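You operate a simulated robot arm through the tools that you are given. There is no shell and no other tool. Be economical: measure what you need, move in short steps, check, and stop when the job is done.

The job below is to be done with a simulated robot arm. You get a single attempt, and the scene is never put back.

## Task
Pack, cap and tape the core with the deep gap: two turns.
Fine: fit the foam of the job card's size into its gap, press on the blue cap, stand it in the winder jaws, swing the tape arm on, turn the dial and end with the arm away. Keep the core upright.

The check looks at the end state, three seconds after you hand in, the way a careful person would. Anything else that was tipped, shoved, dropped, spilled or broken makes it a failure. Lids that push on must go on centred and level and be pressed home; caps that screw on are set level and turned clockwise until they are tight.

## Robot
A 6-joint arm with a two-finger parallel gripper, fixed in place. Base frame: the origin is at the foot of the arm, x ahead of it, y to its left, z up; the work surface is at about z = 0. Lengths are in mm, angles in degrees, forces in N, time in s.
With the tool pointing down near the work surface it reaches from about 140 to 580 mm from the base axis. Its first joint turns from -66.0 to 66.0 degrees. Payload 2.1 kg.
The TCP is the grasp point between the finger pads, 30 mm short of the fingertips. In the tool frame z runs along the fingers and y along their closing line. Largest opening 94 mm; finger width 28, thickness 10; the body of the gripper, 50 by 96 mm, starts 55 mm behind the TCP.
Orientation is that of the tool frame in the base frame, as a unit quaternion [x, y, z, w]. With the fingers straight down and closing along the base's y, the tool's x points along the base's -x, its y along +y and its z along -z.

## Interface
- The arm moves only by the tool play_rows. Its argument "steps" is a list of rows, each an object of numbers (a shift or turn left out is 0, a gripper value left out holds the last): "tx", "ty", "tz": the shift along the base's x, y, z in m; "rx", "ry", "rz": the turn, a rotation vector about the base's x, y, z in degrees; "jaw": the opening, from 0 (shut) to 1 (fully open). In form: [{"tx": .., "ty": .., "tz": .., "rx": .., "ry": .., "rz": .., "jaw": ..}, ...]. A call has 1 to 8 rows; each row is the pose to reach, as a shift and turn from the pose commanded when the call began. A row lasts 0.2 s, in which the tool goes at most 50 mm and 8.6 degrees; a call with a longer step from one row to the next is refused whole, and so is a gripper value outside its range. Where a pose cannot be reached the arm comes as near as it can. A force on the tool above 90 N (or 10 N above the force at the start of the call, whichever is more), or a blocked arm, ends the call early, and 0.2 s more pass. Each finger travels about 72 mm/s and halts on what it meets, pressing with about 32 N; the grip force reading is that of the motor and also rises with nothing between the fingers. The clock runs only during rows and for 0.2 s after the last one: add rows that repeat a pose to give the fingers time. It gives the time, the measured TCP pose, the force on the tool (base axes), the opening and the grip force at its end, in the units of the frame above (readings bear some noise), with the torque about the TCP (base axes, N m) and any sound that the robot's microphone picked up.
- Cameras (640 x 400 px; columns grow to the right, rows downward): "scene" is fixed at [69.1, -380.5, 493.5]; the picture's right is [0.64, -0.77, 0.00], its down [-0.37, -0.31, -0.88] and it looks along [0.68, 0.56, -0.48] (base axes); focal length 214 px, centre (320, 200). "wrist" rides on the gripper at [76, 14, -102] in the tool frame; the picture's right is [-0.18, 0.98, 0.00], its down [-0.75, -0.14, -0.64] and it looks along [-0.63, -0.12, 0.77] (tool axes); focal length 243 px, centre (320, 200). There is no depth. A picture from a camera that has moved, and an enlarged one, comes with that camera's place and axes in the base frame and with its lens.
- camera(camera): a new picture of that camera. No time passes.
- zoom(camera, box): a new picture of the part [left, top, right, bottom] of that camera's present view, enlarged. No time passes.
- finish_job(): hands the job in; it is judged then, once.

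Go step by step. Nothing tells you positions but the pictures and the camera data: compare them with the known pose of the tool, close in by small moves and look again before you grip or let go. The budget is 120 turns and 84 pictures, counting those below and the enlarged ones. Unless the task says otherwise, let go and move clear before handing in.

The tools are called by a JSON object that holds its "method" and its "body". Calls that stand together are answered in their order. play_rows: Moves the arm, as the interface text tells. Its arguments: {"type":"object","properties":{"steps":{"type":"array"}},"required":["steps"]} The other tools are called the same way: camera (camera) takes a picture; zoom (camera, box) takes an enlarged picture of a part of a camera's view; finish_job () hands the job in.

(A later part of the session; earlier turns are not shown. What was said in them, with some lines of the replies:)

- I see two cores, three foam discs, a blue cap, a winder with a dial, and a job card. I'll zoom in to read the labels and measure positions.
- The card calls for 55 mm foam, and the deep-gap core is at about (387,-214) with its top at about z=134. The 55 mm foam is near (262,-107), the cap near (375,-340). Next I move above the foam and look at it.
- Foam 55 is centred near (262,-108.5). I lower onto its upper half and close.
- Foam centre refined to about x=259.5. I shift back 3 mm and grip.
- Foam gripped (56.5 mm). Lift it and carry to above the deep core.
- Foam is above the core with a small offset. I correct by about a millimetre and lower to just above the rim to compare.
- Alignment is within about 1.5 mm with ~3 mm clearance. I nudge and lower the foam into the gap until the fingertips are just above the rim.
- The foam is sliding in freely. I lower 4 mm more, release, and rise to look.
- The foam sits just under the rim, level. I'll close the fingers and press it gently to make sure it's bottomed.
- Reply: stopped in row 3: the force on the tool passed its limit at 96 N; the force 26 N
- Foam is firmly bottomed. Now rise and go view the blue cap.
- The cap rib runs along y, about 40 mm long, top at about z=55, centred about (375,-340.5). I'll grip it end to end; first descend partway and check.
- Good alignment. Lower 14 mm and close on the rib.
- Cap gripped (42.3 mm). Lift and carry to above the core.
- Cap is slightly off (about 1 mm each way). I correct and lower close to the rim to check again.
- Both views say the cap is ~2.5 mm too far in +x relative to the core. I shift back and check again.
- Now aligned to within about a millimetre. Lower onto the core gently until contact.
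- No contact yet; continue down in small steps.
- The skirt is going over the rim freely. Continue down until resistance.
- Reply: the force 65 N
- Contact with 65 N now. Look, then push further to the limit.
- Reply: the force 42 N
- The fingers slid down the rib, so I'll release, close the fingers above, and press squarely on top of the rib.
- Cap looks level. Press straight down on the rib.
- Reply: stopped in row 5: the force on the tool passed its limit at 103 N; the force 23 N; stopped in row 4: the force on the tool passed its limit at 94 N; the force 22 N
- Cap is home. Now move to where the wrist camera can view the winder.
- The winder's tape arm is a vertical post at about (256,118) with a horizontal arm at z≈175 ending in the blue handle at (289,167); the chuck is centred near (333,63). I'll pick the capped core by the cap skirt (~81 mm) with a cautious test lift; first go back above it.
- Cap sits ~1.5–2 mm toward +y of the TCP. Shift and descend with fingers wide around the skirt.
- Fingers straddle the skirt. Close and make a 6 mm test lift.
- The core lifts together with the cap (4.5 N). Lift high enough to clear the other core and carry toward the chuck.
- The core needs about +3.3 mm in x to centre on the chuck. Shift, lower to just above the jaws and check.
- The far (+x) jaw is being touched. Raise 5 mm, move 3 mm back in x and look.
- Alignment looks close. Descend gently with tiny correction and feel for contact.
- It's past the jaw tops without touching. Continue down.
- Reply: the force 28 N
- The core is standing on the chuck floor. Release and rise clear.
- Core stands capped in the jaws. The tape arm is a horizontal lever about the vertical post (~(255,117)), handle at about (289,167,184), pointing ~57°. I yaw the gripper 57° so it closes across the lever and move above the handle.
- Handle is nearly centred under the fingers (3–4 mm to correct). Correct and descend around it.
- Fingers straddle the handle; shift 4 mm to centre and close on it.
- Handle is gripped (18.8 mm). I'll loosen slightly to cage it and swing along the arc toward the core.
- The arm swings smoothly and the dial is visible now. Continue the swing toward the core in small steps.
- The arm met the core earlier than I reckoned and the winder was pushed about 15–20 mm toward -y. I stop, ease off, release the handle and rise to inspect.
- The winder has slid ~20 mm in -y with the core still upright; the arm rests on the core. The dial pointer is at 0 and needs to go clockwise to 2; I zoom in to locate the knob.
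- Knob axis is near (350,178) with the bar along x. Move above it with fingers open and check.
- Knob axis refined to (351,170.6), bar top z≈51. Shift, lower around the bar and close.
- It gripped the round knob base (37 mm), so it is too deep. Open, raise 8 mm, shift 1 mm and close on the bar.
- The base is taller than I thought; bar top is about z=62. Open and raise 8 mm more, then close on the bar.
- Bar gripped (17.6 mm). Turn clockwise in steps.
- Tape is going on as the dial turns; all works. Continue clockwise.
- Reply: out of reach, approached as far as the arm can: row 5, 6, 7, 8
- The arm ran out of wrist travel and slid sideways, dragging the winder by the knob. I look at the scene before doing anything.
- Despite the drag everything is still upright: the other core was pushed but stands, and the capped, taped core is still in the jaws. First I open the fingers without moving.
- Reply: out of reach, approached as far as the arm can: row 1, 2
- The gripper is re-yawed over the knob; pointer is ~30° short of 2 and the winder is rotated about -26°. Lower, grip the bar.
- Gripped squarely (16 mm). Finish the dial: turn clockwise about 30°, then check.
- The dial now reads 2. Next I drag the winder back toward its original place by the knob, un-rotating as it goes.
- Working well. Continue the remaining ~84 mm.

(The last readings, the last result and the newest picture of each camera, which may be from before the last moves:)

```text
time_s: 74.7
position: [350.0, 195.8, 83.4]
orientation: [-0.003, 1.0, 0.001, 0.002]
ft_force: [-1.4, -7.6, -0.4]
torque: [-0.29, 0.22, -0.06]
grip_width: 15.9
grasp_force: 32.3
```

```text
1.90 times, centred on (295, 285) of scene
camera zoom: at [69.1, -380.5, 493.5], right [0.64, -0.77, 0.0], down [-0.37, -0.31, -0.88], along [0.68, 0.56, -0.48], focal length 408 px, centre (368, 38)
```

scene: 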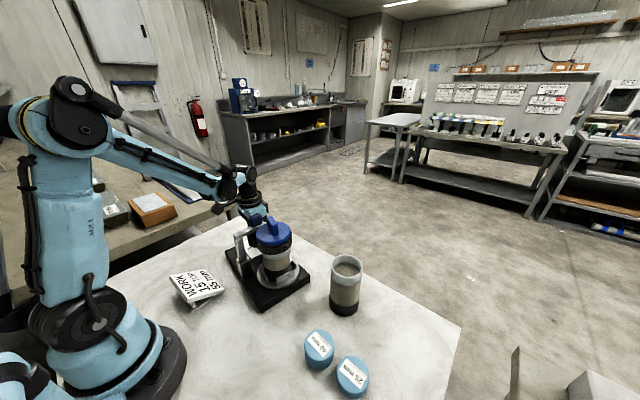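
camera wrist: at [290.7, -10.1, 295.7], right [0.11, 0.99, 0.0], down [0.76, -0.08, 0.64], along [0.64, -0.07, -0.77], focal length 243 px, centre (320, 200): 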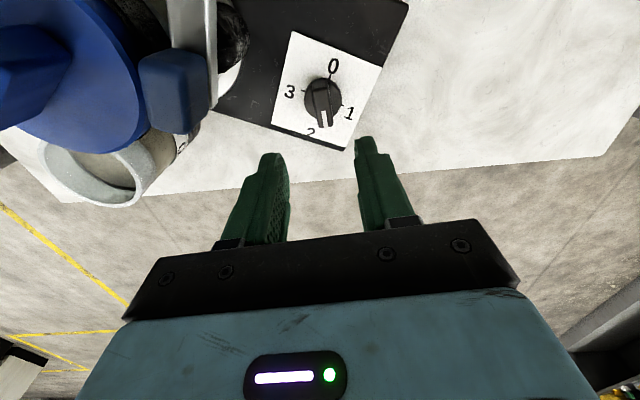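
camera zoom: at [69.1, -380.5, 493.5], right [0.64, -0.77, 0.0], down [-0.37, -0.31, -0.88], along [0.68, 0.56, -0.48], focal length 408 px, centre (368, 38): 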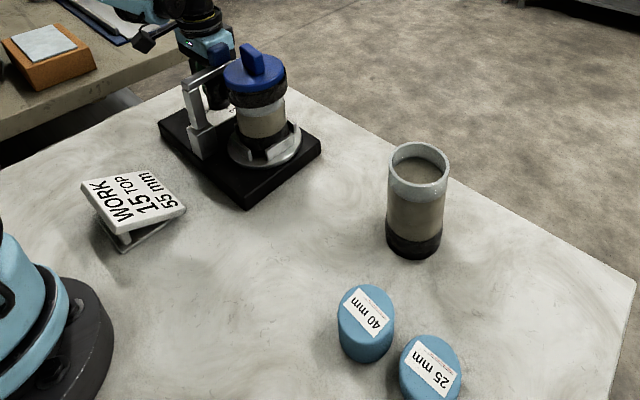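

By comparing plate corners with the first pictures, the winder needs about (-8,+10) mm more. Drag that, then release the knob.

{"method": "play_rows", "body": {"steps": [{"tx": -0.003, "ty": 0.004}, {"tx": -0.0065, "ty": 0.008}, {"tx": -0.008, "ty": 0.01}, {"tx": -0.008, "ty": 0.01}, {"tx": -0.008, "ty": 0.01, "jaw": 0.45}, {"tx": -0.008, "ty": 0.01, "jaw": 0.45}, {"tx": -0.008, "ty": 0.01, "tz": 0.04}, {"tx": -0.008, "ty": 0.01, "tz": 0.08}]}}

{"method": "camera", "body": {"camera": "wrist"}}

```text
time_s: 76.5
position: [343.2, 204.4, 162.6]
orientation: [-0.003, 1.0, 0.0, 0.001]
ft_force: [-0.1, -0.3, -0.3]
torque: [-0.01, 0.05, 0.0]
grip_width: 42.4
grasp_force: 0.1
```

```text
4 pictures are left
camera wrist: at [268.2, 217.6, 267.0], right [0.18, 0.98, 0.0], down [0.75, -0.14, 0.64], along [0.63, -0.11, -0.77], focal length 243 px, centre (320, 200)
```

wrist: 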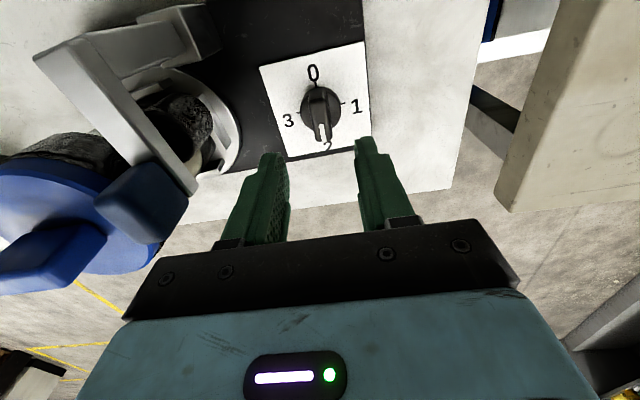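

Dial sits on 2. Now the tape arm: move above its handle (roughly (315,136)) to check before caging it.

{"method": "play_rows", "body": {"steps": [{"tz": 0.04, "jaw": 0.64}, {"tz": 0.08}, {"tx": -0.01, "ty": -0.024, "tz": 0.1}, {"tx": -0.02, "ty": -0.048, "tz": 0.1}, {"tx": -0.028, "ty": -0.068, "tz": 0.1}, {"tx": -0.028, "ty": -0.068, "tz": 0.1}]}}

{"method": "camera", "body": {"camera": "wrist"}}

```text
time_s: 77.9
position: [317.0, 136.2, 263.4]
orientation: [-0.003, 1.0, 0.0, 0.0]
ft_force: [-0.3, 0.2, 0.1]
torque: [0.01, 0.0, 0.02]
grip_width: 60.2
grasp_force: 0.1
```

```text
3 pictures are left
camera wrist: at [241.6, 149.1, 367.2], right [0.18, 0.98, 0.0], down [0.75, -0.14, 0.64], along [0.63, -0.11, -0.77], focal length 243 px, centre (320, 200)
```

wrist: 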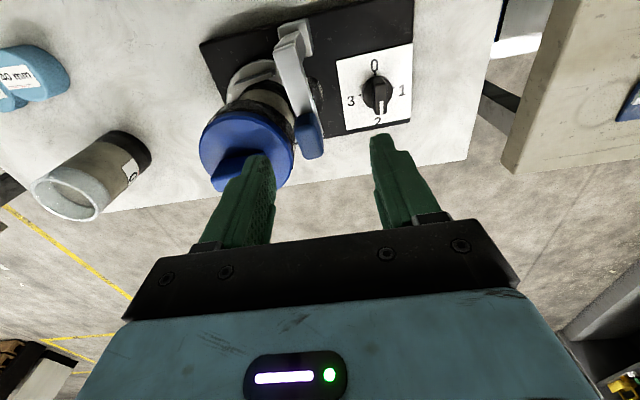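

Handle is at about (320,127), arm pointing +x. I descend with a 60 mm opening centred at y≈131, avoiding the rib, then push it in +y with the near finger.

{"method": "play_rows", "body": {"steps": [{"tx": 0.001, "ty": -0.005, "tz": -0.01}, {"tx": 0.001, "ty": -0.005, "tz": -0.03}, {"tx": 0.001, "ty": -0.005, "tz": -0.05}, {"tx": 0.001, "ty": -0.005, "tz": -0.06}, {"tx": 0.001, "ty": 0.0, "tz": -0.06}, {"tx": 0.001, "ty": 0.008, "tz": -0.06}, {"tx": 0.001, "ty": 0.016, "tz": -0.06}]}}

```text
time_s: 79.5
position: [317.8, 152.2, 202.7]
orientation: [-0.002, 1.0, 0.0, 0.002]
ft_force: [0.0, -3.7, 7.0]
torque: [-0.33, -0.11, 0.01]
grip_width: 62.5
grasp_force: 1.8
```

The near finger is now pushing the handle. Sweep along the arc back to the parked position, tip slightly higher.

{"method": "play_rows", "body": {"steps": [{"tx": -0.0017, "ty": 0.0076, "tz": 0.003, "rz": 8}, {"tx": -0.0067, "ty": 0.0145, "tz": 0.003, "rz": 16}, {"tx": -0.0127, "ty": 0.0207, "tz": 0.003, "rz": 24}, {"tx": -0.0194, "ty": 0.0261, "tz": 0.003, "rz": 32}, {"tx": -0.0269, "ty": 0.0304, "tz": 0.003, "rz": 40}, {"tx": -0.0348, "ty": 0.0336, "tz": 0.003, "rz": 48}, {"tx": -0.0379, "ty": 0.0345, "tz": 0.003, "rz": 51}]}}

{"method": "zoom", "body": {"camera": "scene", "box": [190, 180, 400, 390]}}

```text
time_s: 81.1
position: [279.3, 186.1, 205.4]
orientation: [-0.434, 0.901, -0.001, 0.003]
ft_force: [11.3, -8.2, 5.5]
torque: [-0.28, -0.21, 0.22]
grip_width: 68.9
grasp_force: 7.4
```

```text
1.90 times, centred on (295, 285) of scene
camera zoom: at [69.1, -380.6, 493.4], right [0.64, -0.77, 0.0], down [-0.37, -0.31, -0.88], along [0.68, 0.56, -0.48], focal length 408 px, centre (368, 38)
```

zoom: 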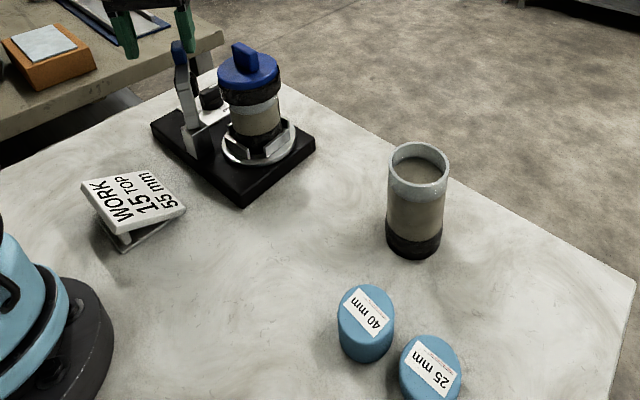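

Arm is away, dial at 2, winder back close to its start. Back off the handle and rise; then I'll put the displaced other core and 40 mm foam back where they were.

{"method": "play_rows", "body": {"steps": [{"tx": 0.005, "ty": -0.0035}, {"tx": 0.005, "ty": -0.0035, "tz": 0.045}, {"tx": 0.005, "ty": -0.0035, "tz": 0.09}, {"tx": 0.015, "ty": -0.02, "tz": 0.1, "rz": -8.5}, {"tx": 0.025, "ty": -0.06, "tz": 0.1, "rz": -17}, {"tx": 0.035, "ty": -0.1, "tz": 0.1, "rz": -25.5}, {"tx": 0.045, "ty": -0.14, "tz": 0.1, "rz": -34}, {"tx": 0.055, "ty": -0.18, "tz": 0.1, "rz": -42.5, "jaw": 1.0}]}}

```text
time_s: 82.9
position: [333.3, 7.8, 305.2]
orientation: [-0.076, 0.997, 0.0, 0.002]
ft_force: [0.4, -0.1, 0.0]
torque: [0.0, 0.02, -0.03]
grip_width: 94.1
grasp_force: 0.1
```

{"method": "play_rows", "body": {"steps": [{"tx": 0.008, "ty": -0.036, "rz": -4}, {"tx": 0.016, "ty": -0.072, "rz": -8.7}, {"tx": 0.024, "ty": -0.108, "rz": -8.7}, {"tx": 0.032, "ty": -0.144, "rz": -8.7}, {"tx": 0.04, "ty": -0.18, "rz": -8.7}, {"tx": 0.049, "ty": -0.212, "tz": -0.02, "rz": -8.7}, {"tx": 0.049, "ty": -0.212, "tz": -0.05, "rz": -8.7}, {"tx": 0.049, "ty": -0.212, "tz": -0.075, "rz": -8.7}]}}

{"method": "camera", "body": {"camera": "wrist"}}

```text
time_s: 84.7
position: [383.6, -205.3, 231.9]
orientation: [-0.001, 1.0, 0.0, 0.0]
ft_force: [-0.2, 0.2, 0.1]
torque: [-0.05, -0.01, 0.0]
grip_width: 94.1
grasp_force: 0.0
```

```text
1 pictures are left
camera wrist: at [307.7, -191.0, 335.1], right [0.18, 0.98, 0.0], down [0.75, -0.14, 0.64], along [0.63, -0.12, -0.77], focal length 243 px, centre (320, 200)
```

wrist: 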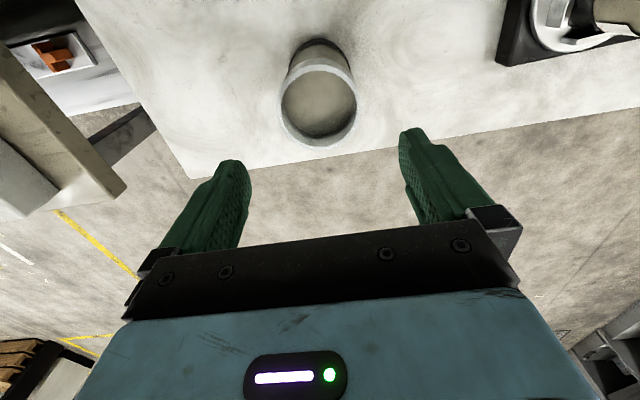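

Other core's rim centre is about (375,-205); it began ~(+7,+106) away. Descend around it and grip.

{"method": "play_rows", "body": {"steps": [{"tx": -0.008, "tz": -0.03}, {"tx": -0.008, "tz": -0.06}, {"tx": -0.008, "tz": -0.09}, {"tx": -0.008, "tz": -0.115}, {"tx": -0.008, "tz": -0.115, "jaw": 0.5}, {"tx": -0.008, "tz": -0.115, "jaw": 0.5}, {"tx": -0.008, "tz": -0.115, "jaw": 0.5}]}}

```text
time_s: 86.3
position: [374.2, -204.4, 114.2]
orientation: [-0.001, 1.0, 0.0, 0.001]
ft_force: [-0.3, 0.7, -0.5]
torque: [0.05, 0.04, 0.01]
grip_width: 74.1
grasp_force: 31.9
```

{"method": "play_rows", "body": {"steps": [{"tz": 0.008}, {"tx": 0.001, "ty": 0.02, "tz": 0.008}, {"tx": 0.003, "ty": 0.045, "tz": 0.008}, {"tx": 0.005, "ty": 0.07, "tz": 0.008}, {"tx": 0.006, "ty": 0.092, "tz": 0.008}, {"tx": 0.007, "ty": 0.106, "tz": 0.008}, {"tx": 0.007, "ty": 0.106, "tz": 0.003}, {"tx": 0.007, "ty": 0.106, "tz": 0.0005}]}}

```text
time_s: 88.1
position: [381.8, -98.7, 116.1]
orientation: [-0.001, 1.0, 0.0, 0.001]
ft_force: [-0.5, -0.8, -5.7]
torque: [-0.01, 0.02, -0.01]
grip_width: 74.0
grasp_force: 32.1
```

{"method": "play_rows", "body": {"steps": [{"tz": -0.001}, {"tz": -0.002}, {"tz": -0.002}]}}

```text
time_s: 88.9
position: [382.2, -100.0, 114.7]
orientation: [-0.001, 1.0, 0.0, 0.002]
ft_force: [1.1, -0.9, 24.2]
torque: [0.02, -0.16, -0.04]
grip_width: 73.9
grasp_force: 32.0
```

Core is back on its spot. Release, rise, and go above the 40 mm foam.

{"method": "play_rows", "body": {"steps": [{"tz": 0.001, "jaw": 1.0}, {"tz": 0.001, "jaw": 1.0}, {"tz": 0.04, "jaw": 1.0}, {"tz": 0.08, "jaw": 0.79}, {"tx": -0.03, "ty": -0.032, "tz": 0.09, "jaw": 0.79}, {"tx": -0.06, "ty": -0.064, "tz": 0.09, "jaw": 0.79}, {"tx": -0.093, "ty": -0.096, "tz": 0.09, "jaw": 0.79}, {"tx": -0.127, "ty": -0.127, "tz": 0.09, "jaw": 0.79}]}}

{"method": "play_rows", "body": {"steps": [{"tz": -0.03}, {"tz": -0.06}, {"tz": -0.06}]}}

{"method": "camera", "body": {"camera": "wrist"}}

```text
time_s: 90.7
position: [254.2, -226.3, 203.7]
orientation: [-0.002, 1.0, 0.0, 0.001]
ft_force: [0.5, -0.4, 0.6]
torque: [0.0, -0.03, -0.05]
grip_width: 74.3
grasp_force: 0.0
```

```text
time_s: 91.5
position: [254.8, -225.1, 143.4]
orientation: [-0.001, 1.0, 0.0, 0.001]
ft_force: [0.1, -0.6, 0.0]
torque: [0.03, 0.02, 0.03]
grip_width: 74.4
grasp_force: 0.0
```

```text
0 pictures are left
camera wrist: at [179.8, -211.2, 248.4], right [0.18, 0.98, 0.0], down [0.75, -0.14, 0.64], along [0.63, -0.12, -0.77], focal length 243 px, centre (320, 200)
```

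wrist: 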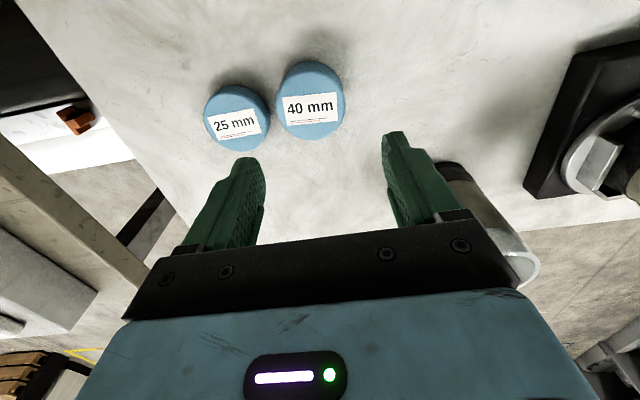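

The 40 mm foam is near (249,-230), close to the 25 mm one, so I turn the gripper 90° to grip it along x with clear sides.

{"method": "play_rows", "body": {"steps": [{"rz": -8.5}, {"rz": -17}, {"rz": -25.5}, {"rz": -34}, {"rz": -42.5}, {"rz": -51}, {"rz": -59.5}, {"rz": -68}]}}

{"method": "play_rows", "body": {"steps": [{"tx": -0.002, "ty": -0.002, "rz": -8.5, "jaw": 0.95}, {"tx": -0.005, "ty": -0.005, "rz": -17, "jaw": 0.95}, {"tx": -0.005, "ty": -0.005, "rz": -22, "jaw": 0.95}, {"tx": -0.005, "ty": -0.005, "rz": -22, "tz": -0.03}, {"tx": -0.005, "ty": -0.005, "rz": -22, "tz": -0.06}, {"tx": -0.005, "ty": -0.005, "rz": -22, "tz": -0.085}, {"tx": -0.005, "ty": -0.005, "rz": -22, "tz": -0.093}]}}

{"method": "play_rows", "body": {"steps": [{"jaw": 0.4}, {"jaw": 0.4}, {"jaw": 0.4}]}}

```text
time_s: 93.3
position: [255.4, -225.9, 143.6]
orientation: [0.56, 0.829, 0.0, 0.001]
ft_force: [0.2, -0.7, 0.4]
torque: [-0.04, 0.01, 0.0]
grip_width: 74.3
grasp_force: 0.1
```

```text
time_s: 94.9
position: [250.1, -230.1, 50.6]
orientation: [0.707, 0.708, -0.001, 0.0]
ft_force: [0.2, -0.9, 0.4]
torque: [0.01, 0.02, -0.02]
grip_width: 89.2
grasp_force: 0.1
```

```text
time_s: 95.7
position: [250.8, -230.1, 51.6]
orientation: [0.707, 0.708, -0.001, 0.001]
ft_force: [-0.7, 0.3, -0.7]
torque: [0.03, -0.03, -0.03]
grip_width: 55.7
grasp_force: 32.1
```

Gripped. Lift 5 mm, carry back (+10,+22), set down, release and rise.

{"method": "play_rows", "body": {"steps": [{"tz": 0.005}, {"tx": 0.005, "ty": 0.011, "tz": 0.005}, {"tx": 0.01, "ty": 0.022, "tz": 0.005}, {"tx": 0.01, "ty": 0.022, "tz": 0.001}, {"tx": 0.01, "ty": 0.022, "tz": -0.001}, {"tx": 0.01, "ty": 0.022, "tz": -0.001, "jaw": 0.85}, {"tx": 0.01, "ty": 0.022, "tz": -0.001, "jaw": 0.85}, {"tx": 0.01, "ty": 0.022, "tz": 0.04, "jaw": 0.85}]}}

{"method": "play_rows", "body": {"steps": [{"tz": 0.04}, {"tz": 0.08}, {"tz": 0.12}, {"tz": 0.16}, {"tz": 0.2}]}}

```text
time_s: 97.5
position: [260.1, -208.8, 91.5]
orientation: [0.707, 0.707, -0.001, 0.001]
ft_force: [-0.9, -0.3, 0.4]
torque: [0.0, 0.0, 0.04]
grip_width: 79.7
grasp_force: 0.0
```

```text
time_s: 98.7
position: [260.3, -209.5, 292.3]
orientation: [0.707, 0.707, -0.001, 0.0]
ft_force: [-0.1, 0.3, -0.1]
torque: [-0.01, -0.03, 0.02]
grip_width: 80.1
grasp_force: 0.0
```

The pictures are used up. The core is packed, capped and taped, the dial was at 2 when last seen, the tape arm is away and the gripper is clear, so I hand in.

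{"method": "finish_job", "body": {}}

```text
The job is handed in.
```

The deep-gap core has its 55 mm foam, the blue cap pressed home and tape wound with the dial turned from 0 to 2. It stands upright in the jaws with the tape arm away, but along the way I knocked other things out of place.

- **Winder:** I pushed it about 20 mm when swinging the arm on. Then, when the wrist ran out of travel, I dragged it about 190 mm by the knob with the dial only part-turned. I dragged it back to within roughly 5 mm of its start.
- **Other core and 40 mm foam:** the dragged winder shoved the other core about 105 mm and the 40 mm foam about 25 mm. I saw nothing tip over. I put both back close to where they had been.
- **Not seen at the end:** I had no pictures left to check the final positions of the other core and the 40 mm foam, so those rest on arm readings. I last saw the dial and tape before swinging the arm away.
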